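You operate a simulated robot arm through the tools that you are given. There is no shell and no other tool. Be economical: measure what you need, move in short steps, check, and stop when the job is done.

The job below is to be done with a simulated robot arm. You get a single attempt, and the scene is never put back.

JOB
Put the yellow tape roll on the top of the dark cupboard. Fetch the grey pot from the top of the ribbon bench and set it on the top of the dryer hood. Put the orange and purple tray on the clamp board away on the shelf under the wooden bench. Put the yellow block on top of the grey spool. Put the ring screen from the top of the blue-drawer bench on the top shelf of the tall rack. Put the white tape roll from the top board of the plywood rack on the small brown screen. Put the white spool on the small orange screen. Stack the bag of yellow balloons labelled "65" from the short wooden bench on top of the bag of yellow balloons marked "56". Take the yellow cloth from the short wooden bench and leave it on the top shelf of the tall rack. Fetch the green spool and set it on the shelf under the wooden bench. Fetch the all green tray and set it on the lower shelf of the tall wooden table. Do these in any order. Set down upright: grey pot.

Only the result counts: the job must be done as asked and must still hold three seconds after the hand-in. Knocking over, shifting, dropping, spilling or breaking anything else fails it. Flat cloth is picked up by pressing the open fingertips on it (5 to 10 N) and closing them slowly along it; thin cloth reads only 2 to 8 mm in the jaws.

ROBOT AND FRAMES
A 6-joint arm with a two-finger gripper on a trunk, on a base that drives. Base frame: it is fixed to the floor where the robot stands at the start and does not move with it; the origin is under the middle of the robot, x ahead of it, y to its left, z up. Readings come in m, degrees, newtons and seconds.
With the tool pointing down near the work surface it reaches from about 0.14 to 0.7 m from the robot's upright axis, wherever it stands. Its first joint turns from -166.0 to 166.0 degrees. Places, roughly: all green tray (12x5x4 cm) [-3.3, 3.1, 0.4]; bag of yellow balloons [-3.5, 4, 0.75]; green spool (6x6x5 cm) [-3.6, 3.2, 0.9]; grey pot [-0.75, 0.5, 1]; grey spool (6x6x5 cm) [-2, 3.8, 1.3]; lower shelf of the tall wooden table [1.3, 3.9, 0.4]; orange and purple tray (16x5x4 cm) [-0.4, 2.1, 0.8]; ring screen [-0.5, 4, 0.75]; shelf under the wooden bench [-3.4, 2.7, 0.4]; small brown screen [-3.25, 2, 1]; small orange screen [-3.25, 2.25, 1]; top of the dark cupboard [-2.4, -3.6, 1.4]; top of the dryer hood [-1, -2.1, 1.1]; top shelf of the tall rack [-1.7, 6.2, 1.4]; white spool (6x6x5 cm) [-2, 3.8, 1.3]; white tape roll (6x6x3 cm) [-1.9, 4, 1.3]; yellow block (4x4x3 cm) [-0.4, 3.7, 0.8]; yellow cloth (11x8x3 cm) [-3.6, 4, 0.9]; yellow tape roll (6x6x3 cm) [0.5, 0, 0.8]. Payload 2.45 kg.
Tool frame: the origin (TCP) lies between the finger pads and is the grasp point; the fingertips stand 0.02 m ahead of it; z points along the fingers, y is the line along which they close. Largest opening 0.14 m; the body of the gripper starts 0.168 m behind the TCP.
Orientation is that of the tool frame in the base frame, as a unit quaternion [x, y, z, w]. With the fingers straight down and closing along the base's y, the tool's x points along the base's -x, its y along +y and its z along -z.

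CONTROLS
- The arm moves only by the tool jog_arm. Its argument "deltas" is a list of rows, each an object of numbers (a shift or turn left out is 0, a gripper value left out holds the last): "dx", "dy", "dz": the shift along the tool's x, y, z in units of 150 mm (1.0 is 150 mm); "ax", "ay", "az": the turn, a rotation vector about the tool's x, y, z in units of 90 degrees (1.0 is 90 degrees); "fingers": the closure, from 0 (fully open) to 1 (shut). In form: [{"dx": .., "dy": .., "dz": .., "ax": .., "ay": .., "az": .., "fingers": ..}, ...]. A call has 1 to 8 rows; each row is the pose to reach, as a shift and turn from the pose commanded when the call began, along the tool's axes at that moment. A call with a number of a shift or a turn outside -1 to 1 is refused whole. Each row takes 0.2 s and may step no farther than 0.05 m and 8.6 degrees from the row before; otherwise, or with a gripper value out of range, the whole call is refused. A pose out of reach is approached as far as the arm can. The call stops where the force on the tool passes 40 N (or 10 N more than at its start, if that is more) or the arm is blocked; 0.2 s more then pass. Each finger travels about 0.045 m/s and halts on what it meets, pressing with about 33 N; the grip force reading is that of the motor and also rises with nothing between the fingers. The clock runs only during rows and for 0.2 s after the last one: add rows that repeat a pose to give the fingers time. It gives the time, the measured TCP pose, the force on the tool (base axes), the opening and the grip force at its end, in the units of the frame above (readings bear some noise), with the torque about the TCP (base axes, N m) and any sound that the robot's microphone picked up.
- Cameras (640 x 400 px; columns grow to the right, rows downward): "scene" is now at [0.004, 0.1955, 1.8275]; the picture's right is [0.99, 0.11, 0.00], its down [0.11, -0.93, -0.36] and it looks along [-0.04, 0.36, -0.93] (base axes); focal length 243 px, centre (320, 200). "wrist" rides on the gripper at [0.078, 0.011, -0.209] in the tool frame; the picture's right is [-0.14, 0.99, 0.00], its down [-0.92, -0.13, -0.37] and it looks along [-0.37, -0.05, 0.93] (tool axes); focal length 280 px, centre (320, 200).
- camera(camera): a new picture of that camera. The clock stands still meanwhile.
- slide_trunk(by): slides the trunk up (or, below 0, down) by that many m; the arm and the scene camera ride with it, the base frame stays. It gives what a move gives, with no picture.
- roll_base(legs): drives the robot by 1 to 6 legs, each [ahead, left, turn to the left] in m, m and degrees, along the robot's own axes; the way and the turn of a leg run together, so that a leg with both is an arc; at most 1.5 m and 180 degrees a leg. The arm and the cameras ride along, it lands a little off, and it stops where it bumps. It gives what a move gives.
- head_to(pan, tilt): turns the head with the scene camera to pan (to the left, within 143 degrees either way) and tilt (down, from -29 to 69), counted from straight ahead of the robot. It gives what a move gives.
- point_at(camera, pixels): for up to 12 pixels [column, row] of the newest picture of that camera ("zoom" is the newest enlarged one), the place [x, y, z] in the base frame of the surface seen there, good to about 0.002 m. The clock stands still meanwhile.
- enlarge(camera, box): a new picture of the part [left, top, right, bottom] of that camera's present view, enlarged. The clock stands still meanwhile.
- sign_off(): hands the job in; it is judged then, once.

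Go step by step. Measure first, check grasps and placings, and put right what went wrong. The budget is 364 turns and 298 pictures, counting those below and the enlarged ones. Unless the task says otherwise, let go and move clear before handing in, and close with one line.

The tools are called after "Call:" as a command line: name --argument value ..., lists and objects as JSON in quotes. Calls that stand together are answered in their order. jog_arm: Moves the arm, as the interface text tells. Its arguments: {"type":"object","properties":{"deltas":{"type":"array","items":{"type":"object","properties":{"dx":{"type":"number"},"dy":{"type":"number"},"dz":{"type":"number"},"ax":{"type":"number"},"ay":{"type":"number"},"az":{"type":"number"},"fingers":{"type":"number"}}}}},"required":["deltas"]} The other tools are called the same way: slide_trunk (by) slides the trunk up or down; roll_base (legs) drives the base; head_to (pan, tilt) turns the head that bears the scene camera; camera (camera) takes a picture; point_at (camera, pixels) gives the place of the surface under pixels of a picture; enlarge (camera, box) takes an enlarged picture of a part of a camera's view; sign_off () hands the job in.

At the start:

```text
clock: 0.0
ee_pos: [-0.1217, 0.5703, 1.216]
tcp_rot: [0.001, 1.0, -0.004, 0.001]
ft_force: [0.4, 0.0, -1.3]
wrist_torque: [0.02, -0.02, -0.02]
width: 0.1401
grasp_force: 0.1
trunk travel left (down, up): [-0.1, 0.13]
robot x, y, heading: [0.0006, -0.0021, 0.1]
head pan, tilt: [96.6, 68.8]
```

scene: 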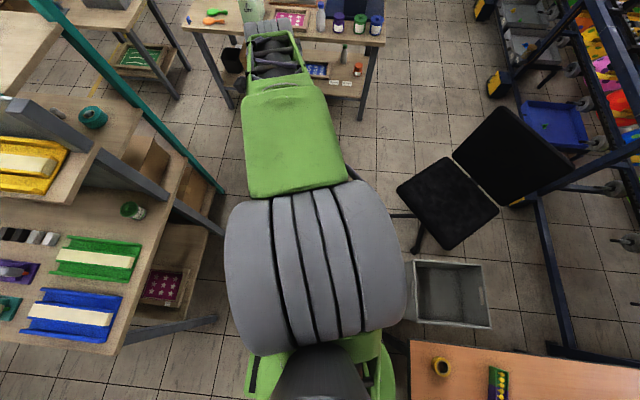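
wrist: 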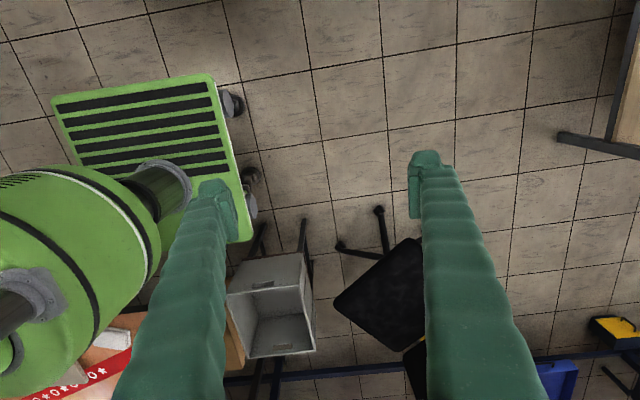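

The first scene view looks to the left of the robot with a steep tilt; I need an overview. I'll turn the head and look around.

Call:
head_to --pan 0 --tilt 40

Call:
camera --camera "scene"

Call:
head_to --pan 90 --tilt 30

Call:
camera --camera "scene"

Call:
head_to --pan 140 --tilt 30

Call:
camera --camera "scene"

Call:
head_to --pan -90 --tilt 30

Call:
camera --camera "scene"

Call:
head_to --pan -140 --tilt 30

Call:
camera --camera "scene"

```text
clock: 1.7
ee_pos: [-0.1208, 0.5696, 1.2158]
tcp_rot: [0.0, 1.0, -0.003, 0.002]
ft_force: [0.7, -0.7, -0.1]
wrist_torque: [-0.01, -0.01, -0.01]
width: 0.1401
grasp_force: 0.1
trunk travel left (down, up): [-0.1, 0.13]
robot x, y, heading: [-0.001, -0.0011, 0.0]
head pan, tilt: [0.0, 40.0]
```

```text
295 pictures are left
```

scene: 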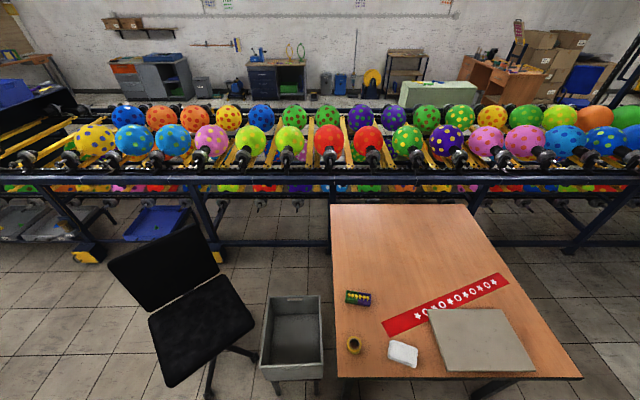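

```text
clock: 3.4
ee_pos: [-0.12, 0.5703, 1.2155]
tcp_rot: [0.0, 1.0, -0.004, 0.001]
ft_force: [0.3, 0.3, 0.4]
wrist_torque: [-0.02, -0.01, 0.03]
width: 0.1399
grasp_force: 0.1
trunk travel left (down, up): [-0.1, 0.13]
robot x, y, heading: [-0.001, -0.0031, -0.0]
head pan, tilt: [90.0, 30.0]
```

```text
294 pictures are left
```

scene: 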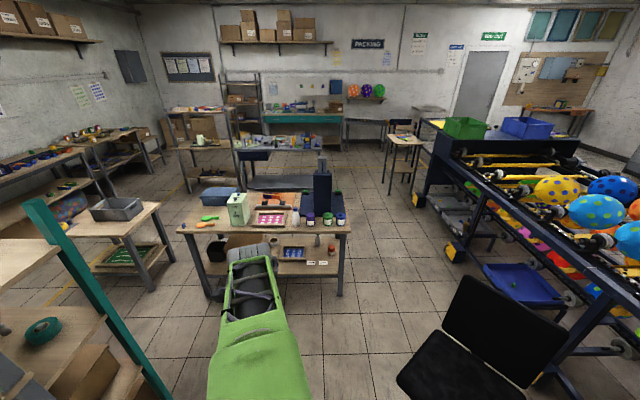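

```text
clock: 4.5
ee_pos: [-0.1224, 0.5695, 1.2158]
tcp_rot: [0.0, 1.0, -0.003, 0.001]
ft_force: [0.1, -0.9, -0.4]
wrist_torque: [-0.02, -0.01, 0.01]
width: 0.1399
grasp_force: 0.1
trunk travel left (down, up): [-0.1, 0.13]
robot x, y, heading: [0.0032, -0.0005, -0.1]
head pan, tilt: [140.0, 30.0]
```

```text
293 pictures are left
```

scene: 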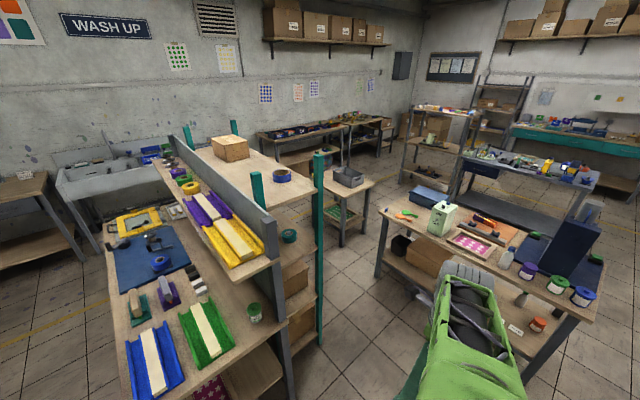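

```text
clock: 7.8
ee_pos: [-0.1203, 0.5693, 1.215]
tcp_rot: [0.0, 1.0, -0.004, 0.001]
ft_force: [-0.3, 0.0, -0.4]
wrist_torque: [0.0, -0.02, 0.01]
width: 0.1401
grasp_force: 0.0
trunk travel left (down, up): [-0.1, 0.13]
robot x, y, heading: [0.0024, 0.0015, -0.2]
head pan, tilt: [-90.0, 30.0]
```

```text
292 pictures are left
```

scene: 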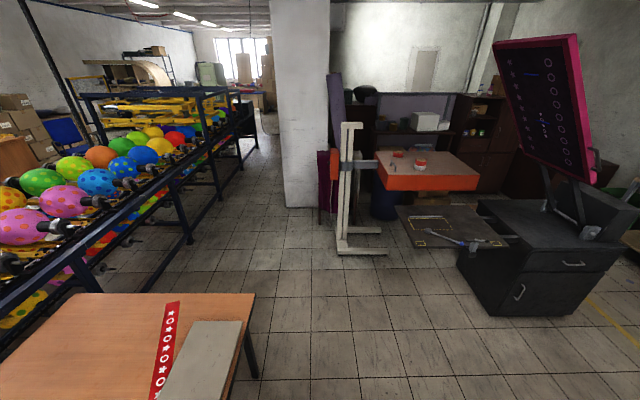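

```text
clock: 9.0
ee_pos: [-0.1212, 0.5692, 1.2157]
tcp_rot: [0.0, 1.0, -0.004, 0.001]
ft_force: [-0.6, -0.3, 0.5]
wrist_torque: [0.01, -0.02, -0.02]
width: 0.14
grasp_force: 0.0
trunk travel left (down, up): [-0.1, 0.13]
robot x, y, heading: [-0.0007, -0.001, 0.0]
head pan, tilt: [-140.0, 30.0]
```

```text
291 pictures are left
```

scene: 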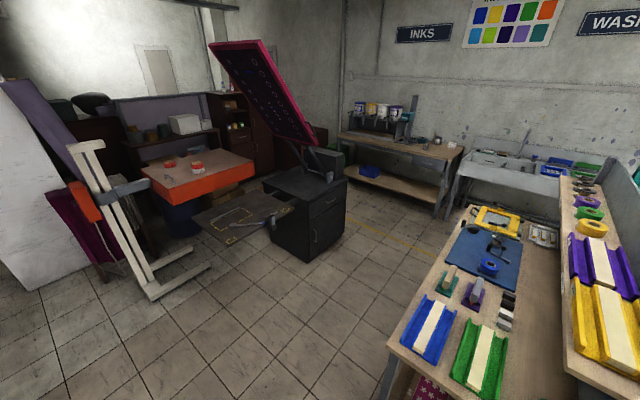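

The yellow roll sits near the orange table edge (pixel ~(354,344) in the pan‑0 view). I look straight at it and measure.

Call:
head_to --pan -15 --tilt 58

Call:
camera --camera "scene"

```text
clock: 11.1
ee_pos: [-0.1212, 0.5701, 1.2158]
tcp_rot: [0.001, 1.0, -0.003, 0.0]
ft_force: [-0.2, 0.0, -1.0]
wrist_torque: [0.0, -0.03, -0.01]
width: 0.14
grasp_force: 0.1
trunk travel left (down, up): [-0.1, 0.13]
robot x, y, heading: [-0.0012, -0.0002, 0.1]
head pan, tilt: [-15.0, 58.0]
```

```text
290 pictures are left
```

scene: 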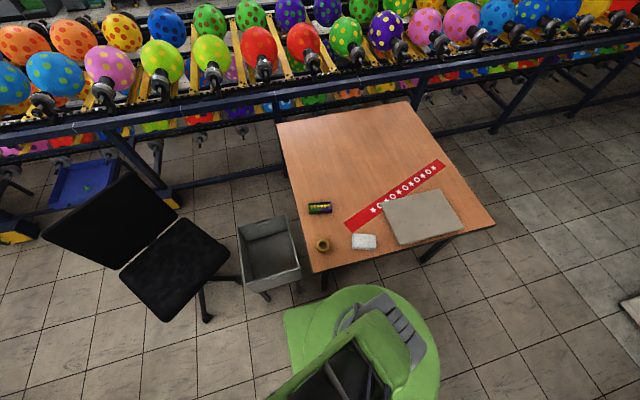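

The roll is at (323,245). Measuring it and nearby items.

Call:
enlarge --camera "scene" --box '[270, 180, 430, 280]'

Call:
point_at --camera "scene" --pixels '[[323, 245], [318, 245], [328, 245], [323, 240], [323, 250], [315, 270], [494, 225], [363, 241], [340, 240], [300, 370], [360, 295]]'

```text
4.00 times, centred on (350, 230) of scene
```

zoom: 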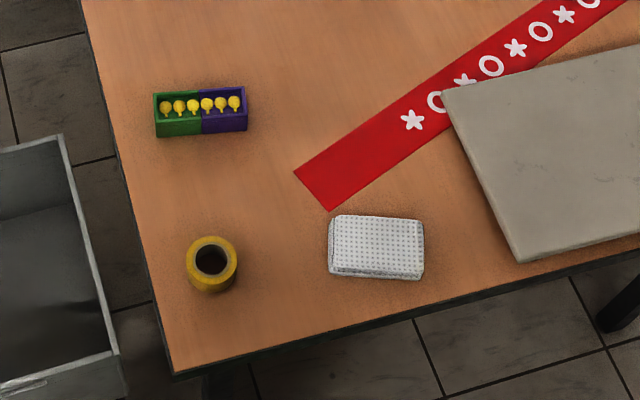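

```text
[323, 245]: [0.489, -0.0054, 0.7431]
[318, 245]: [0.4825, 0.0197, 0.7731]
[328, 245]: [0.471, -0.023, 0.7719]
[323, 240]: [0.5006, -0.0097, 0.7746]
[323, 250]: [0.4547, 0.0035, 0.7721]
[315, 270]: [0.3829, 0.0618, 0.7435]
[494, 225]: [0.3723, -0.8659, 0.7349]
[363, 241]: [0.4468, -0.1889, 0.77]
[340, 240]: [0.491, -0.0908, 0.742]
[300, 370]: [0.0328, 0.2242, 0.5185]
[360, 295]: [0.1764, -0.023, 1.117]
```

The roll is centred at about (0.478,-0.003), top at 0.773, table at 0.742. I swing the arm over it in steps.

Call:
jog_arm --deltas '[{"dx": -0.2, "dy": -0.19}, {"dx": -0.4, "dy": -0.38}, {"dx": -0.6, "dy": -0.57}, {"dx": -0.8, "dy": -0.76}, {"dx": -1, "dy": -0.955}]'

Call:
jog_arm --deltas '[{"dx": -0.2, "dy": -0.19}, {"dx": -0.4, "dy": -0.38}, {"dx": -0.6, "dy": -0.57}, {"dx": -0.8, "dy": -0.76}, {"dx": -1, "dy": -0.955}]'

Call:
jog_arm --deltas '[{"dx": -0.2, "dy": -0.19}, {"dx": -0.4, "dy": -0.38}, {"dx": -0.6, "dy": -0.57}, {"dx": -0.8, "dy": -0.76}, {"dx": -1, "dy": -0.955}]'

Call:
jog_arm --deltas '[{"dx": -0.2, "dy": -0.19}, {"dx": -0.4, "dy": -0.38}, {"dx": -0.6, "dy": -0.57}, {"dx": -0.8, "dy": -0.76}, {"dx": -1, "dy": -0.955}]'

```text
clock: 11.8
ee_pos: [-0.0488, 0.4844, 1.1223]
tcp_rot: [-0.002, 0.995, -0.092, 0.023]
ft_force: [0.5, -0.4, -0.5]
wrist_torque: [0.02, -0.03, -0.04]
width: 0.1401
grasp_force: 0.1
trunk travel left (down, up): [-0.1, 0.13]
robot x, y, heading: [0.0, 0.0002, -0.0]
head pan, tilt: [-15.0, 58.0]
stopped in row 3: the arm was blocked; the commanded pose is now the measured one
```

```text
clock: 12.5
ee_pos: [0.0279, 0.3831, 1.0706]
tcp_rot: [-0.003, 0.983, -0.179, 0.034]
ft_force: [-0.2, -0.8, 0.5]
wrist_torque: [0.0, -0.01, 0.01]
width: 0.14
grasp_force: 0.1
trunk travel left (down, up): [-0.1, 0.13]
robot x, y, heading: [-0.0028, 0.0005, -0.0]
head pan, tilt: [-15.0, 58.0]
stopped in row 3: the arm was blocked; the commanded pose is now the measured one
```

```text
clock: 13.5
ee_pos: [0.1345, 0.2574, 1.0734]
tcp_rot: [-0.002, 0.968, -0.25, 0.024]
ft_force: [-0.4, -0.3, -1.0]
wrist_torque: [0.02, 0.02, 0.0]
width: 0.14
grasp_force: 0.0
trunk travel left (down, up): [-0.1, 0.13]
robot x, y, heading: [-0.0005, -0.0015, 0.1]
head pan, tilt: [-15.0, 58.0]
stopped in row 4: the arm was blocked; the commanded pose is now the measured one
```

```text
clock: 14.7
ee_pos: [0.2827, 0.1316, 1.1479]
tcp_rot: [-0.001, 0.968, -0.249, 0.024]
ft_force: [0.1, 0.8, -0.1]
wrist_torque: [-0.03, 0.0, 0.0]
width: 0.1398
grasp_force: 0.1
trunk travel left (down, up): [-0.1, 0.13]
robot x, y, heading: [-0.0046, -0.0041, 0.1]
head pan, tilt: [-15.0, 58.0]
```

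The arm lagged and tilted about 29° toward -y near its reach boundary. I'll straighten the tool while lowering it.

Call:
jog_arm --deltas '[{"dx": 0.01, "dy": 0.1, "dz": 0.175, "ax": -0.08, "ay": 0.007}, {"dx": 0.02, "dy": 0.19, "dz": 0.35, "ax": -0.16, "ay": 0.015}, {"dx": 0.03, "dy": 0.29, "dz": 0.52, "ax": -0.24, "ay": 0.022}, {"dx": 0.04, "dy": 0.386, "dz": 0.7, "ax": -0.32, "ay": 0.03}]'

```text
clock: 15.7
ee_pos: [0.3228, 0.1606, 1.0388]
tcp_rot: [-0.002, 1.0, -0.001, -0.002]
ft_force: [0.1, 0.1, -0.5]
wrist_torque: [0.0, 0.03, -0.03]
width: 0.1403
grasp_force: 0.0
out of reach, approached as far as the arm can: row 3, 4
trunk travel left (down, up): [-0.1, 0.13]
robot x, y, heading: [0.0021, -0.0025, -0.1]
head pan, tilt: [-15.0, 58.0]
```

The tool is vertical again. Now over to the roll.

Call:
jog_arm --deltas '[{"dx": -0.2, "dy": -0.2, "dz": 0.06}, {"dx": -0.4, "dy": -0.4, "dz": 0.12}, {"dx": -0.6, "dy": -0.6, "dz": 0.18}, {"dx": -0.8, "dy": -0.8, "dz": 0.24}, {"dx": -1, "dy": -1, "dz": 0.3}]'

Call:
jog_arm --deltas '[{"dx": -0.02, "dy": -0.05, "dz": 0.2}, {"dx": -0.03, "dy": -0.1, "dz": 0.4}, {"dx": -0.03, "dy": -0.1, "dz": 0.4}]'

Call:
camera --camera "wrist"

```text
clock: 16.9
ee_pos: [0.4752, 0.0074, 0.9938]
tcp_rot: [-0.003, 1.0, -0.001, -0.001]
ft_force: [0.2, 0.2, 0.3]
wrist_torque: [-0.01, 0.0, 0.02]
width: 0.1399
grasp_force: 0.0
trunk travel left (down, up): [-0.1, 0.13]
robot x, y, heading: [0.0002, -0.0019, -0.0]
head pan, tilt: [-15.0, 58.0]
```

```text
clock: 17.7
ee_pos: [0.4781, -0.0062, 0.9341]
tcp_rot: [-0.003, 1.0, -0.001, 0.002]
ft_force: [0.8, 0.3, -0.1]
wrist_torque: [0.01, -0.01, 0.0]
width: 0.1398
grasp_force: 0.1
trunk travel left (down, up): [-0.1, 0.13]
robot x, y, heading: [-0.0013, 0.001, -0.0]
head pan, tilt: [-15.0, 58.0]
```

```text
288 pictures are left
```

wrist: 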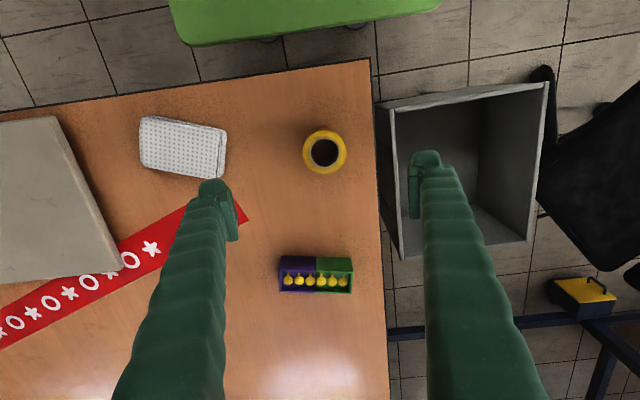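

The roll lies between the fingers' line. Descend and close.

Call:
jog_arm --deltas '[{"dz": 0.3}, {"dz": 0.6}, {"dz": 0.9}, {"dz": 1}]'

Call:
jog_arm --deltas '[{"dz": 0.11}, {"dz": 0.11, "fingers": 0.5}, {"dz": 0.11, "fingers": 0.8}, {"dz": 0.11, "fingers": 0.8}, {"dz": 0.11, "fingers": 0.8}, {"dz": 0.11, "fingers": 0.8}, {"dz": 0.11, "fingers": 0.8}]'

```text
clock: 18.7
ee_pos: [0.4794, -0.005, 0.783]
tcp_rot: [-0.003, 1.0, 0.0, 0.002]
ft_force: [0.1, -0.1, -0.7]
wrist_torque: [0.01, 0.03, 0.02]
width: 0.1399
grasp_force: 0.0
trunk travel left (down, up): [-0.1, 0.13]
robot x, y, heading: [-0.0004, -0.0011, 0.1]
head pan, tilt: [-15.0, 58.0]
```

```text
clock: 20.3
ee_pos: [0.4774, -0.0057, 0.768]
tcp_rot: [-0.003, 1.0, -0.002, 0.001]
ft_force: [0.1, 0.0, 0.4]
wrist_torque: [-0.04, 0.0, 0.0]
width: 0.058
grasp_force: 31.9
trunk travel left (down, up): [-0.1, 0.13]
robot x, y, heading: [0.0014, 0.0028, -0.2]
head pan, tilt: [-15.0, 58.0]
```

Grip is good (0.058 m). Lift, and look toward the cupboard.

Call:
jog_arm --deltas '[{"dz": -0.25}, {"dz": -0.5}, {"dz": -0.75}, {"dz": -1}]'

Call:
jog_arm --deltas '[{"dx": 0.2, "dz": -0.15}, {"dx": 0.4, "dz": -0.3}, {"dx": 0.6, "dz": -0.5}, {"dx": 0.8, "dz": -0.6}]'

Call:
head_to --pan -118 --tilt 25

Call:
camera --camera "scene"

Call:
enlarge --camera "scene" --box '[160, 40, 480, 240]'

```text
clock: 21.3
ee_pos: [0.4755, -0.0057, 0.9184]
tcp_rot: [-0.003, 1.0, -0.001, 0.0]
ft_force: [-0.5, 0.2, 0.1]
wrist_torque: [0.03, -0.01, 0.02]
width: 0.058
grasp_force: 33.0
trunk travel left (down, up): [-0.1, 0.13]
robot x, y, heading: [0.0023, -0.0001, -0.1]
head pan, tilt: [-15.0, 58.0]
```

```text
clock: 22.3
ee_pos: [0.3736, -0.0061, 1.01]
tcp_rot: [-0.002, 1.0, -0.001, -0.002]
ft_force: [-0.3, -0.3, 0.7]
wrist_torque: [0.02, 0.0, -0.04]
width: 0.0579
grasp_force: 32.9
out of reach, approached as far as the arm can: row 4
trunk travel left (down, up): [-0.1, 0.13]
robot x, y, heading: [-0.0016, -0.0006, -0.3]
head pan, tilt: [-15.0, 58.0]
```

```text
clock: 24.1
ee_pos: [0.3742, -0.0061, 1.0089]
tcp_rot: [-0.002, 1.0, -0.001, -0.001]
ft_force: [-0.6, 0.0, 0.1]
wrist_torque: [-0.03, 0.0, 0.0]
width: 0.0578
grasp_force: 33.3
trunk travel left (down, up): [-0.1, 0.13]
robot x, y, heading: [-0.0022, -0.0029, 0.2]
head pan, tilt: [-118.0, 25.0]
```

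```text
287 pictures are left
```

scene: 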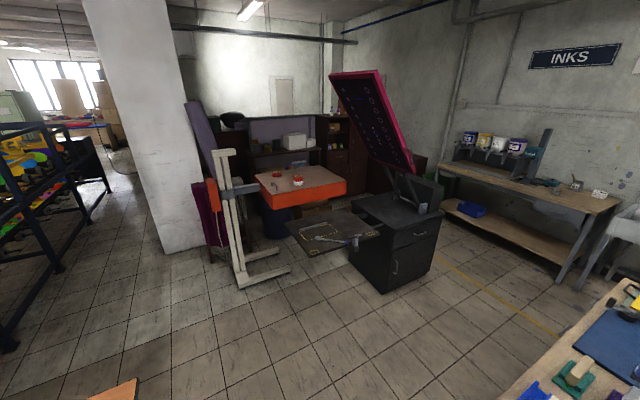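

```text
2.00 times, centred on (320, 140) of scene
```

zoom: 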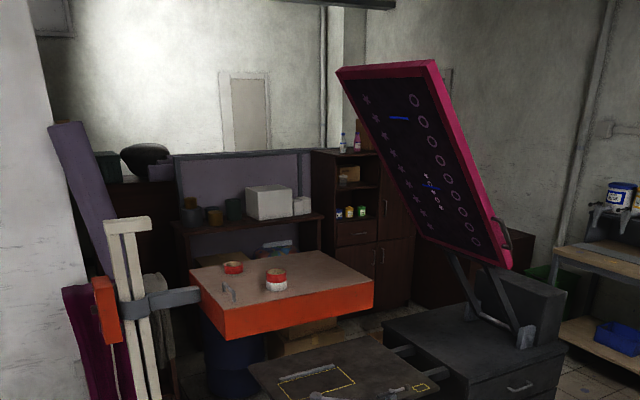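

Call:
point_at --camera "zoom" --pixels '[[350, 155], [400, 200], [390, 280], [290, 300], [340, 360], [440, 340], [560, 370], [500, 260], [270, 270], [150, 320], [40, 330]]'

Call:
point_at --camera "scene" --pixels '[[590, 200], [435, 285], [385, 292], [270, 285], [320, 255], [440, 170], [172, 245], [600, 310]]'

```text
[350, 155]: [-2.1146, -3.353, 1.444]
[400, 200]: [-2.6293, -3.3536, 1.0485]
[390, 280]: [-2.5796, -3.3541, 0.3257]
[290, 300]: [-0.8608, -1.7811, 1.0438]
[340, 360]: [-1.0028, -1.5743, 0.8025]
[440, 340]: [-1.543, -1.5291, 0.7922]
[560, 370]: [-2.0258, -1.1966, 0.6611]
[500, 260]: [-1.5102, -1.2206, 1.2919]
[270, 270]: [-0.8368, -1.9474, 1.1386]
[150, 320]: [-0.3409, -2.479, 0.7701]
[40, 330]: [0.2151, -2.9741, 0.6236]
```

```text
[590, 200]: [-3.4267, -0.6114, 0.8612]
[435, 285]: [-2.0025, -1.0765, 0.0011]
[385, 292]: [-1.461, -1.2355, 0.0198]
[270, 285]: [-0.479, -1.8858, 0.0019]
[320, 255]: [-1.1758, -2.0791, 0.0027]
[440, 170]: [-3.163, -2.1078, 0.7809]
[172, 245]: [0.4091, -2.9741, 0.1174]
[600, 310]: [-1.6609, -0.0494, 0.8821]
```

The cupboard front is at y≈-3.35 with its top about 1.44 high. I check the robot's own footprint and the gap alongside the ribbon bench before driving.

Call:
camera --camera "wrist"

Call:
head_to --pan -143 --tilt 50

Call:
camera --camera "scene"

```text
285 pictures are left
```

wrist: 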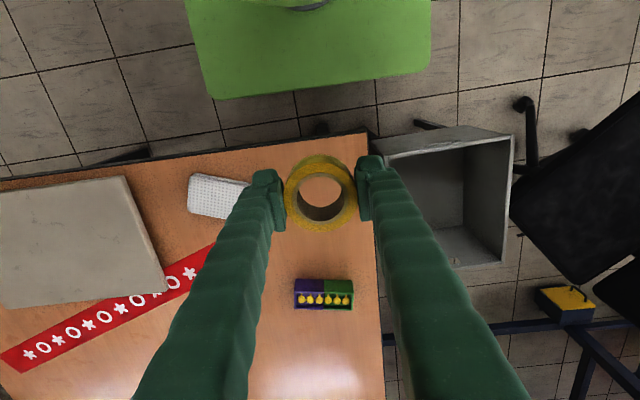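

```text
clock: 25.0
ee_pos: [0.3751, -0.0056, 1.0089]
tcp_rot: [-0.003, 1.0, 0.0, -0.002]
ft_force: [-0.6, -0.3, -0.9]
wrist_torque: [0.03, 0.0, -0.02]
width: 0.058
grasp_force: 33.2
trunk travel left (down, up): [-0.1, 0.13]
robot x, y, heading: [0.0042, 0.0017, -0.1]
head pan, tilt: [-143.0, 50.0]
```

```text
284 pictures are left
```

scene: 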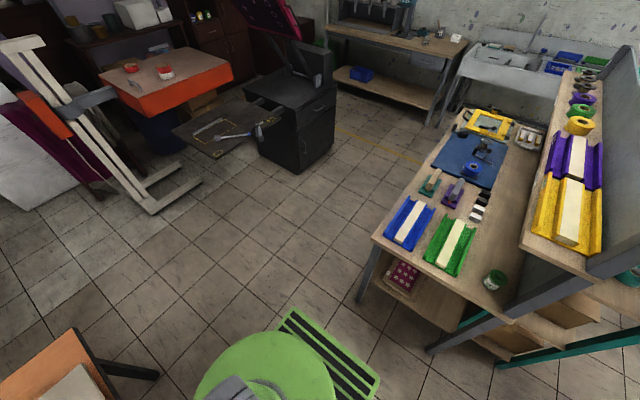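

Call:
point_at --camera "wrist" --pixels '[[216, 97], [428, 68], [340, 75]]'

Call:
point_at --camera "scene" --pixels '[[375, 238], [432, 165], [462, 108], [494, 278], [487, 345], [376, 380], [285, 310], [335, 150], [300, 180], [433, 120], [385, 290], [570, 230]]'

```text
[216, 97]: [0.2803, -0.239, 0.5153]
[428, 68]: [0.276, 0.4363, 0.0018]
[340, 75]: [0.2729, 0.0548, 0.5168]
```

```text
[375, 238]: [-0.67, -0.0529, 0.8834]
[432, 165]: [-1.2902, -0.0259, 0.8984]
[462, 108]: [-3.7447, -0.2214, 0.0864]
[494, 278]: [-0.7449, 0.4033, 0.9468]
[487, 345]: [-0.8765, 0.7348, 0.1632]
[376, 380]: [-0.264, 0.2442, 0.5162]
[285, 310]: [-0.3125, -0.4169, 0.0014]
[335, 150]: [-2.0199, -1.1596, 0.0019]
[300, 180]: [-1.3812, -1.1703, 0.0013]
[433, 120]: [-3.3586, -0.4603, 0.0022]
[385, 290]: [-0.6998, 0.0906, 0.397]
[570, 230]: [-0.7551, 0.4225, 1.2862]
```

Footprint ±0.28×±0.24 m; the corridor between the ribbon bench (y≈-0.05) and press cabinet (y≈-1.16) is wide enough. I drive out, turn to face -y, and slide to x≈-2.55.

Call:
roll_base --legs '[[-0.3, -0.5, 0], [0, 0, -90], [0, -1.2, 0], [0, -1.05, 0]]'

Call:
head_to --pan 0 --tilt 30

Call:
camera --camera "scene"

```text
clock: 53.2
ee_pos: [-2.5633, -0.8599, 1.0103]
tcp_rot: [0.706, 0.708, 0.001, -0.002]
ft_force: [0.8, -0.2, -0.2]
wrist_torque: [0.0, -0.02, 0.0]
width: 0.0579
grasp_force: 33.1
trunk travel left (down, up): [-0.1, 0.13]
robot x, y, heading: [-2.5591, -0.4867, -90.0]
head pan, tilt: [-143.0, 50.0]
```

```text
clock: 55.5
ee_pos: [-2.5617, -0.8598, 1.009]
tcp_rot: [0.705, 0.709, 0.002, -0.002]
ft_force: [-0.3, -0.2, -1.7]
wrist_torque: [-0.02, 0.01, 0.0]
width: 0.058
grasp_force: 33.2
trunk travel left (down, up): [-0.1, 0.13]
robot x, y, heading: [-2.556, -0.4886, -89.9]
head pan, tilt: [0.0, 30.0]
```

```text
283 pictures are left
```

scene: 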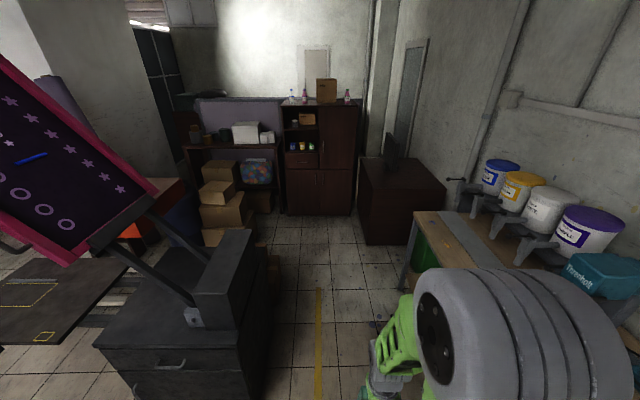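

The cupboard is straight ahead at (318,150). I measure passage edges and its top.

Call:
enlarge --camera "scene" --box '[240, 60, 400, 160]'

Call:
point_at --camera "scene" --pixels '[[288, 213], [350, 214], [366, 242], [414, 211], [400, 285], [283, 107], [355, 106], [255, 240], [268, 260], [270, 225], [385, 320], [240, 380]]'

```text
4.00 times, centred on (320, 110) of scene
```

zoom: 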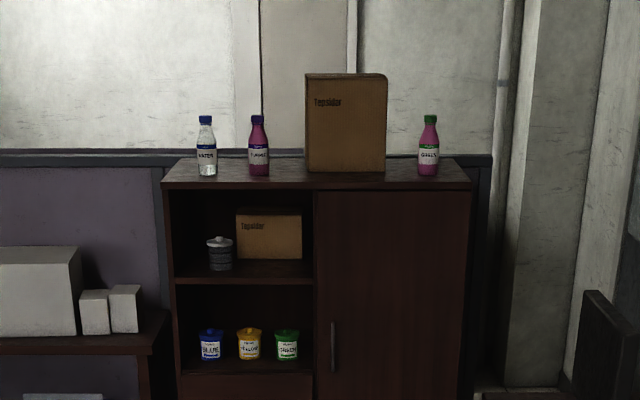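

```text
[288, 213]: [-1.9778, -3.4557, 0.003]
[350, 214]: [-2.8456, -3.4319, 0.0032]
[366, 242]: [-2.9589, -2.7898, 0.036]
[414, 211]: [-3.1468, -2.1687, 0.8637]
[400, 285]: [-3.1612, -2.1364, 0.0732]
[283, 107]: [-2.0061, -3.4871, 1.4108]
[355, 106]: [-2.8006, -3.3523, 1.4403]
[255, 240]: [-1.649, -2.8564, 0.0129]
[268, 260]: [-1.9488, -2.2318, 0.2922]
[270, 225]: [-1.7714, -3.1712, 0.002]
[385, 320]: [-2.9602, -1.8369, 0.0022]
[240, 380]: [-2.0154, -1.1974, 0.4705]
```

Call:
point_at --camera "zoom" --pixels '[[230, 183], [285, 180], [320, 183], [400, 183], [350, 140], [259, 165], [428, 165], [206, 165], [285, 162], [440, 180]]'

```text
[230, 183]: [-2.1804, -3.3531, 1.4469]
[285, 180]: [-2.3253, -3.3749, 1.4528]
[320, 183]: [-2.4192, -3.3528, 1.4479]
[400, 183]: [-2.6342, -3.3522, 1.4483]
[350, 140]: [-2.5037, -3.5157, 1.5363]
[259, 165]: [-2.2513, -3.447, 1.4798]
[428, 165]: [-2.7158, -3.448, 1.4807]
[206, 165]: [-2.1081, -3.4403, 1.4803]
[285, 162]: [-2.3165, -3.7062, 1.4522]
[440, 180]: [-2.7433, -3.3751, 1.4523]
```

Cupboard top is at 1.452; free spot in front of the cardboard box around (-2.48,-3.43). I drive to y≈-2.6, raise the trunk, then test the arm's height.

Call:
roll_base --legs '[[1.2, 0.03, 0], [0.9, 0.03, 0]]'

Call:
slide_trunk --by 0.13

Call:
jog_arm --deltas '[{"dx": -0.2, "dz": -0.2}, {"dx": -0.4, "dz": -0.4}, {"dx": -0.6, "dz": -0.6}, {"dx": -0.8, "dz": -0.8}, {"dx": -1, "dz": -1}]'

```text
clock: 66.0
ee_pos: [-2.516, -2.987, 1.0087]
tcp_rot: [0.709, 0.705, 0.001, -0.002]
ft_force: [-0.5, -0.4, -0.7]
wrist_torque: [0.0, 0.0, 0.02]
width: 0.0581
grasp_force: 33.5
trunk travel left (down, up): [-0.1, 0.13]
robot x, y, heading: [-2.5119, -2.6115, -90.8]
head pan, tilt: [0.0, 30.0]
```

```text
clock: 67.6
ee_pos: [-2.5164, -2.9854, 1.1389]
tcp_rot: [0.709, 0.705, 0.0, -0.002]
ft_force: [-0.5, 0.1, -0.8]
wrist_torque: [0.0, 0.01, 0.01]
width: 0.058
grasp_force: 32.5
trunk travel left (down, up): [-0.23, 0.0]
robot x, y, heading: [-2.5069, -2.6131, -90.4]
head pan, tilt: [0.0, 30.0]
```

```text
clock: 68.8
ee_pos: [-2.518, -3.1378, 1.2873]
tcp_rot: [0.709, 0.706, 0.001, -0.003]
ft_force: [0.0, -0.2, -0.3]
wrist_torque: [0.07, -0.01, 0.02]
width: 0.0579
grasp_force: 33.0
trunk travel left (down, up): [-0.23, 0.0]
robot x, y, heading: [-2.5042, -2.6092, -90.6]
head pan, tilt: [0.0, 30.0]
```

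Try rising more at this radius.

Call:
jog_arm --deltas '[{"dz": -0.25}, {"dz": -0.5}, {"dz": -0.75}, {"dz": -1}]'

```text
clock: 69.8
ee_pos: [-2.5171, -3.1354, 1.4379]
tcp_rot: [0.709, 0.706, 0.0, -0.002]
ft_force: [0.1, -0.9, -0.2]
wrist_torque: [0.02, -0.01, -0.01]
width: 0.0578
grasp_force: 33.3
trunk travel left (down, up): [-0.23, 0.0]
robot x, y, heading: [-2.5066, -2.6096, -90.6]
head pan, tilt: [0.0, 30.0]
```

Excellent, vertical reach works up here. Another 7 cm.

Call:
jog_arm --deltas '[{"dz": -0.2}, {"dz": -0.4}, {"dz": -0.55}]'

Call:
camera --camera "scene"

```text
clock: 70.6
ee_pos: [-2.5168, -3.1379, 1.5222]
tcp_rot: [0.709, 0.705, 0.0, -0.002]
ft_force: [0.0, 0.4, -0.7]
wrist_torque: [-0.02, -0.01, 0.0]
width: 0.0579
grasp_force: 32.8
trunk travel left (down, up): [-0.23, 0.0]
robot x, y, heading: [-2.5062, -2.6116, -90.7]
head pan, tilt: [0.0, 30.0]
```

```text
281 pictures are left
```

scene: 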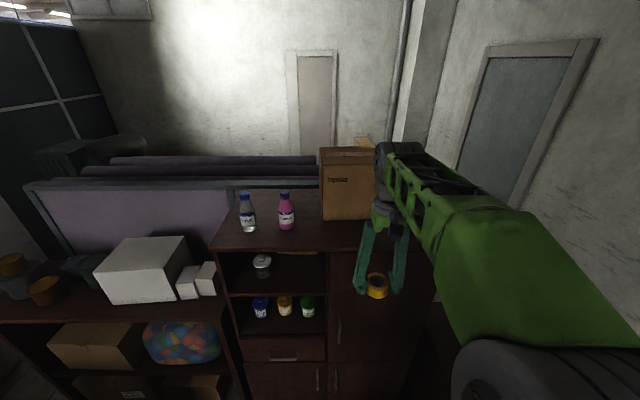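

Drive forward 0.285 m so the roll is over the cupboard edge zone.

Call:
roll_base --legs '[[0.285, 0.01, 0]]'

Call:
camera --camera "wrist"

```text
clock: 72.6
ee_pos: [-2.5106, -3.4245, 1.5199]
tcp_rot: [0.709, 0.705, 0.0, -0.001]
ft_force: [0.2, -0.1, -0.8]
wrist_torque: [0.07, 0.0, -0.02]
width: 0.058
grasp_force: 32.7
trunk travel left (down, up): [-0.23, 0.0]
robot x, y, heading: [-2.4976, -2.8959, -90.7]
head pan, tilt: [0.0, 30.0]
```

```text
280 pictures are left
```

wrist: 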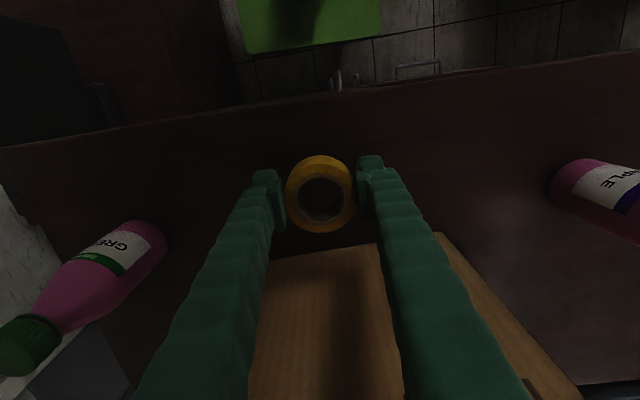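

Clear of the bottles and box. Lower to contact and release with a modest opening.

Call:
jog_arm --deltas '[{"dz": 0.14}, {"dz": 0.25}, {"dz": 0.27}, {"dz": 0.28}]'

Call:
jog_arm --deltas '[{"fingers": 0.45}, {"fingers": 0.35}, {"fingers": 0.35}, {"fingers": 0.35}]'

Call:
jog_arm --deltas '[{"dz": -0.2}, {"dz": -0.5}, {"dz": -0.7}]'

Call:
camera --camera "wrist"

```text
clock: 73.6
ee_pos: [-2.51, -3.4216, 1.478]
tcp_rot: [0.709, 0.705, 0.001, -0.002]
ft_force: [-0.3, -0.5, -0.3]
wrist_torque: [0.06, -0.03, 0.02]
width: 0.058
grasp_force: 32.7
trunk travel left (down, up): [-0.23, 0.0]
robot x, y, heading: [-2.5011, -2.9011, -90.8]
head pan, tilt: [0.0, 30.0]
```

```text
clock: 74.6
ee_pos: [-2.5108, -3.4223, 1.4789]
tcp_rot: [0.709, 0.705, 0.001, -0.001]
ft_force: [-0.2, 0.2, 0.2]
wrist_torque: [-0.03, -0.02, 0.0]
width: 0.0912
grasp_force: 0.2
trunk travel left (down, up): [-0.23, 0.0]
robot x, y, heading: [-2.4984, -2.8962, -90.4]
head pan, tilt: [0.0, 30.0]
```

```text
clock: 75.4
ee_pos: [-2.5102, -3.424, 1.5844]
tcp_rot: [0.71, 0.704, 0.0, -0.001]
ft_force: [-0.2, -0.5, -1.1]
wrist_torque: [-0.01, 0.01, 0.01]
width: 0.0911
grasp_force: 0.0
trunk travel left (down, up): [-0.23, 0.0]
robot x, y, heading: [-2.4998, -2.8979, -90.8]
head pan, tilt: [0.0, 30.0]
```

```text
279 pictures are left
```

wrist: 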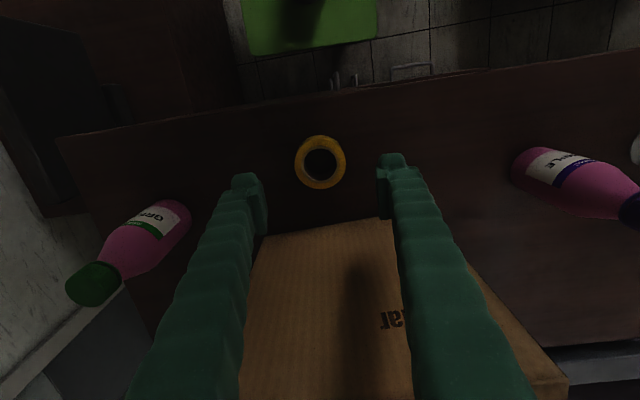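

The yellow roll stands flat on the cupboard. Back out, lower the trunk and tuck the arm, then return along the corridor to the ribbon bench's end.

Call:
roll_base --legs '[[-0.5, 0, 0]]'

Call:
jog_arm --deltas '[{"dx": 0.0, "dz": 0.25}, {"dx": 0.05, "dz": 0.5}, {"dx": 0.1, "dz": 0.75}, {"dx": 0.2, "dz": 1}]'

Call:
jog_arm --deltas '[{"dx": 0.1, "dz": 0.25}, {"dx": 0.2, "dz": 0.5}, {"dx": 0.3, "dz": 0.75}, {"dx": 0.4, "dz": 1}]'

Call:
jog_arm --deltas '[{"dx": 0.1, "dz": 0.25}, {"dx": 0.2, "dz": 0.5}, {"dx": 0.3, "dz": 0.75}, {"dx": 0.4, "dz": 1}]'

Call:
roll_base --legs '[[-1.0, 0, 0], [-0.9, 0, 0], [0, 1.2, 0], [0, 1.0, 0]]'

Call:
head_to --pan -140 --tilt 40

Call:
camera --camera "scene"

```text
clock: 78.3
ee_pos: [-2.5046, -2.9221, 1.5856]
tcp_rot: [0.709, 0.705, 0.0, -0.002]
ft_force: [0.1, -1.1, 0.4]
wrist_torque: [-0.05, 0.01, 0.0]
width: 0.0908
grasp_force: 0.0
trunk travel left (down, up): [-0.23, 0.0]
robot x, y, heading: [-2.4906, -2.3959, -90.7]
head pan, tilt: [0.0, 30.0]
```

```text
clock: 79.3
ee_pos: [-2.505, -2.8894, 1.4342]
tcp_rot: [0.709, 0.705, 0.001, -0.001]
ft_force: [0.2, 0.5, 0.5]
wrist_torque: [-0.03, 0.01, -0.02]
width: 0.0914
grasp_force: 0.1
trunk travel left (down, up): [-0.23, 0.0]
robot x, y, heading: [-2.495, -2.3958, -90.5]
head pan, tilt: [0.0, 30.0]
```

```text
clock: 80.3
ee_pos: [-2.5035, -2.832, 1.2833]
tcp_rot: [0.709, 0.705, 0.001, -0.002]
ft_force: [-0.5, -0.4, 0.1]
wrist_torque: [0.03, 0.03, 0.04]
width: 0.0907
grasp_force: 0.0
trunk travel left (down, up): [-0.23, 0.0]
robot x, y, heading: [-2.4972, -2.3917, -90.5]
head pan, tilt: [0.0, 30.0]
```

```text
clock: 81.3
ee_pos: [-2.5043, -2.772, 1.1325]
tcp_rot: [0.709, 0.705, 0.002, -0.002]
ft_force: [0.0, 0.4, -0.2]
wrist_torque: [0.05, 0.01, 0.0]
width: 0.0906
grasp_force: 0.0
trunk travel left (down, up): [-0.23, 0.0]
robot x, y, heading: [-2.4953, -2.3954, -90.5]
head pan, tilt: [0.0, 30.0]
```

```text
clock: 110.0
ee_pos: [-0.2718, -0.9016, 1.1341]
tcp_rot: [0.709, 0.705, 0.0, -0.002]
ft_force: [0.1, -0.5, 0.5]
wrist_torque: [-0.01, -0.02, 0.02]
width: 0.091
grasp_force: 0.0
trunk travel left (down, up): [-0.23, 0.0]
robot x, y, heading: [-0.2605, -0.5271, -90.4]
head pan, tilt: [0.0, 30.0]
```

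```text
clock: 112.2
ee_pos: [-0.2728, -0.901, 1.134]
tcp_rot: [0.709, 0.705, 0.0, -0.001]
ft_force: [-0.2, 0.1, 0.1]
wrist_torque: [0.02, 0.01, 0.0]
width: 0.0911
grasp_force: 0.0
trunk travel left (down, up): [-0.23, 0.0]
robot x, y, heading: [-0.2641, -0.5253, -90.8]
head pan, tilt: [-140.0, 40.0]
```

```text
278 pictures are left
```

scene: 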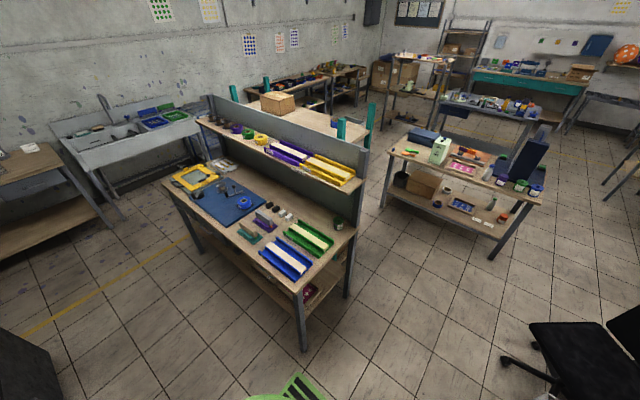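

Call:
enlarge --camera "scene" --box '[180, 120, 380, 280]'

Call:
point_at --camera "scene" --pixels '[[337, 222], [337, 232], [355, 230], [300, 285], [340, 260], [358, 185], [350, 200], [325, 235], [500, 250], [360, 310]]'

```text
2.50 times, centred on (280, 200) of scene
```

zoom: 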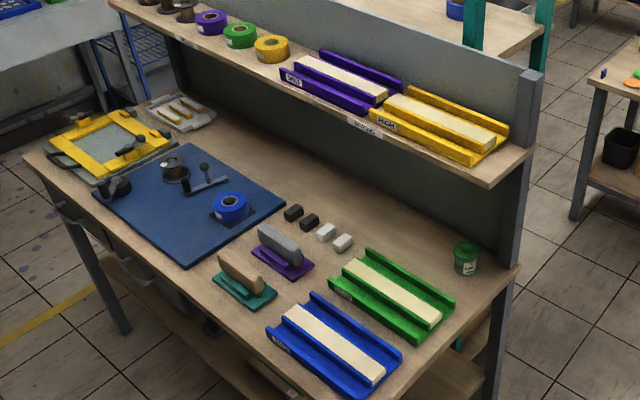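

```text
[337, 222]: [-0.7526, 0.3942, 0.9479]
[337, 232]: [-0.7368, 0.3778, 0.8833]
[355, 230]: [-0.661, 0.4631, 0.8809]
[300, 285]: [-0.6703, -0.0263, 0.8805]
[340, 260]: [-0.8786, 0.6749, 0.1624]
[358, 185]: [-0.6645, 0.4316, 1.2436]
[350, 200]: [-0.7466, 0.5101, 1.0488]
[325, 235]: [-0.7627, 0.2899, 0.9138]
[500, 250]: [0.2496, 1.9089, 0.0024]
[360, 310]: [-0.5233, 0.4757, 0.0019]
```

Call:
enlarge --camera "scene" --box '[310, 205, 374, 245]'

Call:
enlarge --camera "scene" --box '[230, 70, 390, 170]'

```text
10.00 times, centred on (342, 225) of scene
```

zoom: 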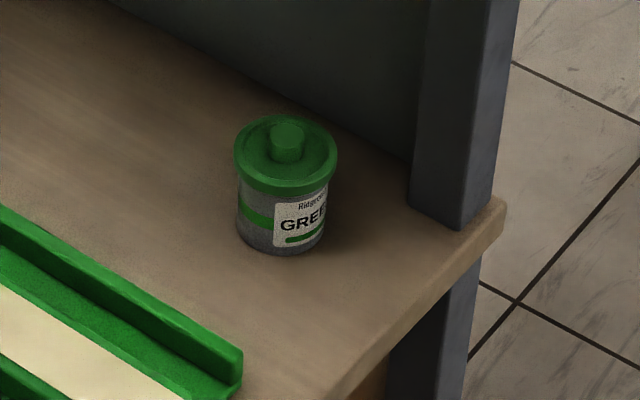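

```text
4.00 times, centred on (310, 120) of scene
```

zoom: 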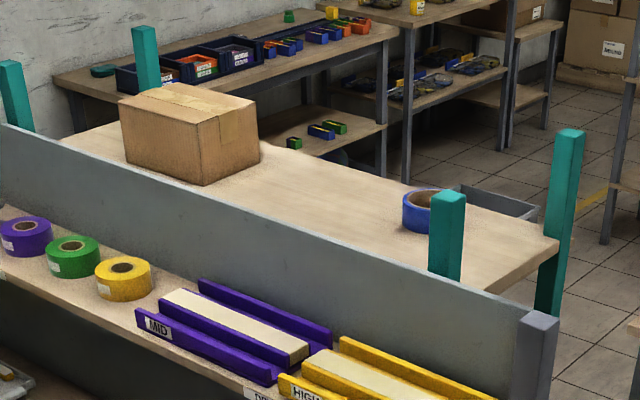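

The small jar has a grey body with a green lid: that's the pot, and it sits under an overhead shelf, so a low-angled grasp is needed. I measure the details.

Call:
enlarge --camera "scene" --box '[302, 175, 382, 245]'

Call:
point_at --camera "zoom" --pixels '[[280, 345], [248, 340], [312, 345], [280, 376], [266, 410], [298, 410], [405, 395], [375, 380], [405, 300], [440, 380], [340, 400], [150, 420]]'

```text
5.71 times, centred on (342, 210) of scene
```

zoom: 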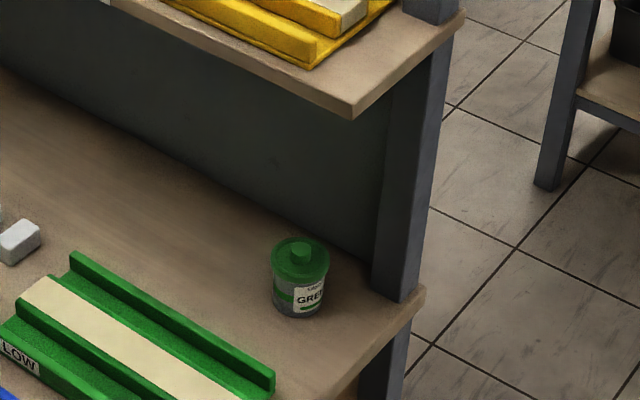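

```text
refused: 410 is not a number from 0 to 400
```

Call:
point_at --camera "zoom" --pixels '[[300, 250], [273, 258], [328, 262], [300, 275], [275, 300], [322, 305], [300, 317], [375, 278], [410, 295], [352, 110], [425, 290], [275, 375]]'

```text
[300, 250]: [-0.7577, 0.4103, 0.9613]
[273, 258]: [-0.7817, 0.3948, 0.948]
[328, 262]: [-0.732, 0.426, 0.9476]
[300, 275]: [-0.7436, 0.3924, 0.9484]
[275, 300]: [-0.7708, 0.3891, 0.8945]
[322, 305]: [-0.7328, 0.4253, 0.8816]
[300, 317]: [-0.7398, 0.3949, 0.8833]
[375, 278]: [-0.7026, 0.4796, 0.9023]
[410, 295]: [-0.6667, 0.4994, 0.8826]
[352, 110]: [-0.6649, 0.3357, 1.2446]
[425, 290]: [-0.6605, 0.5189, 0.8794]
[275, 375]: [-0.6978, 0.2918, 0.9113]
```

Pot centre ≈(-0.757,0.410), lid radius ≈0.03, height 0.883–0.963. I'll approach at heading 150° from (-0.255,0.12), past the rear post.

Call:
roll_base --legs '[[0, 0, -119.5], [0.317, -0.563, 0]]'

Call:
slide_trunk --by -0.1

Call:
head_to --pan 10 --tilt 50

Call:
camera --camera "scene"

```text
clock: 122.6
ee_pos: [-0.5704, 0.315, 1.1336]
tcp_rot: [0.965, -0.261, 0.002, 0.0]
ft_force: [-0.1, 0.0, 0.5]
wrist_torque: [-0.02, -0.02, 0.03]
width: 0.091
grasp_force: 0.1
trunk travel left (down, up): [-0.23, 0.0]
robot x, y, heading: [-0.2495, 0.1188, 149.5]
head pan, tilt: [-140.0, 40.0]
```

```text
clock: 124.0
ee_pos: [-0.5705, 0.3148, 1.0348]
tcp_rot: [0.966, -0.26, 0.001, -0.001]
ft_force: [-0.6, -0.3, 0.3]
wrist_torque: [0.0, -0.04, -0.03]
width: 0.0909
grasp_force: 0.1
trunk travel left (down, up): [-0.13, 0.1]
robot x, y, heading: [-0.2517, 0.1226, 149.6]
head pan, tilt: [-140.0, 40.0]
```

```text
clock: 126.3
ee_pos: [-0.5717, 0.315, 1.0326]
tcp_rot: [0.965, -0.261, 0.002, 0.0]
ft_force: [0.1, -0.4, 0.2]
wrist_torque: [-0.01, -0.03, 0.0]
width: 0.0909
grasp_force: 0.1
trunk travel left (down, up): [-0.13, 0.1]
robot x, y, heading: [-0.2516, 0.1202, 149.6]
head pan, tilt: [10.0, 50.0]
```

```text
273 pictures are left
```

scene: 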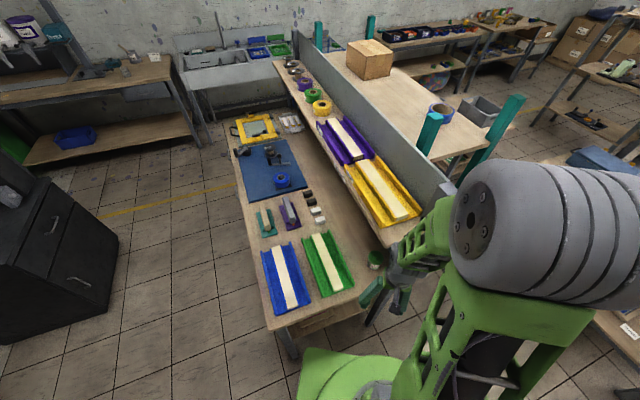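

Pitch the tool up 60° (in place, slightly forward) so it can slide under the shelf.

Call:
jog_arm --deltas '[{"ay": -0.083, "dx": -0.03}, {"ay": -0.167, "dx": -0.06}, {"ay": -0.25, "dx": -0.1}, {"ay": -0.333, "dx": -0.13}, {"ay": -0.417, "dx": -0.17}, {"ay": -0.5, "dx": -0.2}, {"ay": -0.583, "dx": -0.23}, {"ay": -0.667, "dx": -0.25}]'

Call:
camera --camera "wrist"

```text
clock: 127.4
ee_pos: [-0.6997, 0.3971, 1.0412]
tcp_rot: [0.935, -0.253, -0.241, -0.065]
ft_force: [13.5, -3.4, -18.6]
wrist_torque: [1.13, 3.18, 0.45]
width: 0.0908
grasp_force: 0.1
out of reach, approached as far as the arm can: row 1, 2, 3, 4, 5
trunk travel left (down, up): [-0.13, 0.1]
robot x, y, heading: [-0.25, 0.1209, 149.6]
head pan, tilt: [10.0, 50.0]
stopped in row 5: the force on the tool passed its limit at 55 N (the readings are from after the stop); the commanded pose is now the measured one
```

```text
272 pictures are left
```

wrist: 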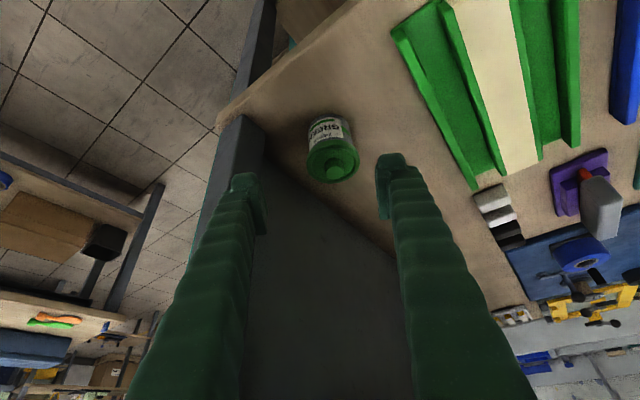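

The arm couldn't fold and hit the shelf lightly (55 N). I back the base away and inspect.

Call:
roll_base --legs '[[-0.2, 0, 0]]'

Call:
camera --camera "scene"

```text
clock: 129.0
ee_pos: [-0.5318, 0.2969, 1.0434]
tcp_rot: [0.934, -0.252, -0.246, -0.066]
ft_force: [-0.1, -0.1, -0.1]
wrist_torque: [0.03, 0.01, 0.01]
width: 0.0908
grasp_force: 0.0
trunk travel left (down, up): [-0.13, 0.1]
robot x, y, heading: [-0.0801, 0.0201, 149.3]
head pan, tilt: [10.0, 50.0]
```

```text
271 pictures are left
```

scene: 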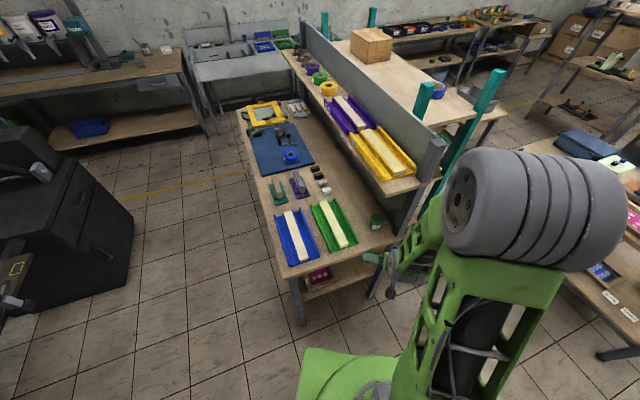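

Nothing moved visibly. Now finish pitching to 60° in free space.

Call:
jog_arm --deltas '[{"ay": -0.083}, {"ay": -0.167}, {"ay": -0.25}, {"ay": -0.333}]'

Call:
enlarge --camera "scene" --box '[290, 90, 450, 250]'

```text
clock: 130.0
ee_pos: [-0.5921, 0.3425, 0.9927]
tcp_rot: [0.839, -0.226, -0.478, -0.128]
ft_force: [0.0, 0.2, 0.4]
wrist_torque: [-0.07, -0.01, 0.04]
width: 0.0912
grasp_force: 0.1
out of reach, approached as far as the arm can: row 1, 2, 3, 4
trunk travel left (down, up): [-0.13, 0.1]
robot x, y, heading: [-0.0803, 0.0183, 149.4]
head pan, tilt: [10.0, 50.0]
```

```text
2.50 times, centred on (370, 170) of scene
```

zoom: 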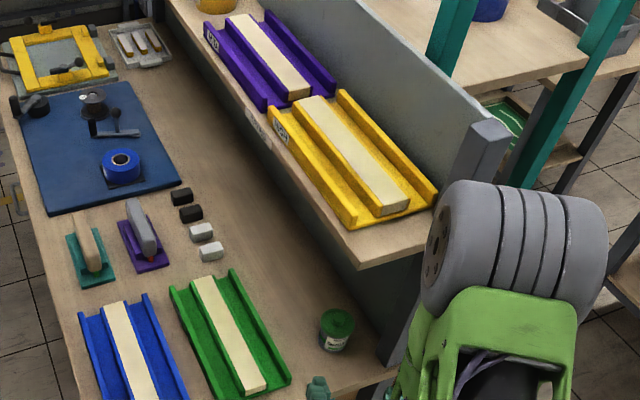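

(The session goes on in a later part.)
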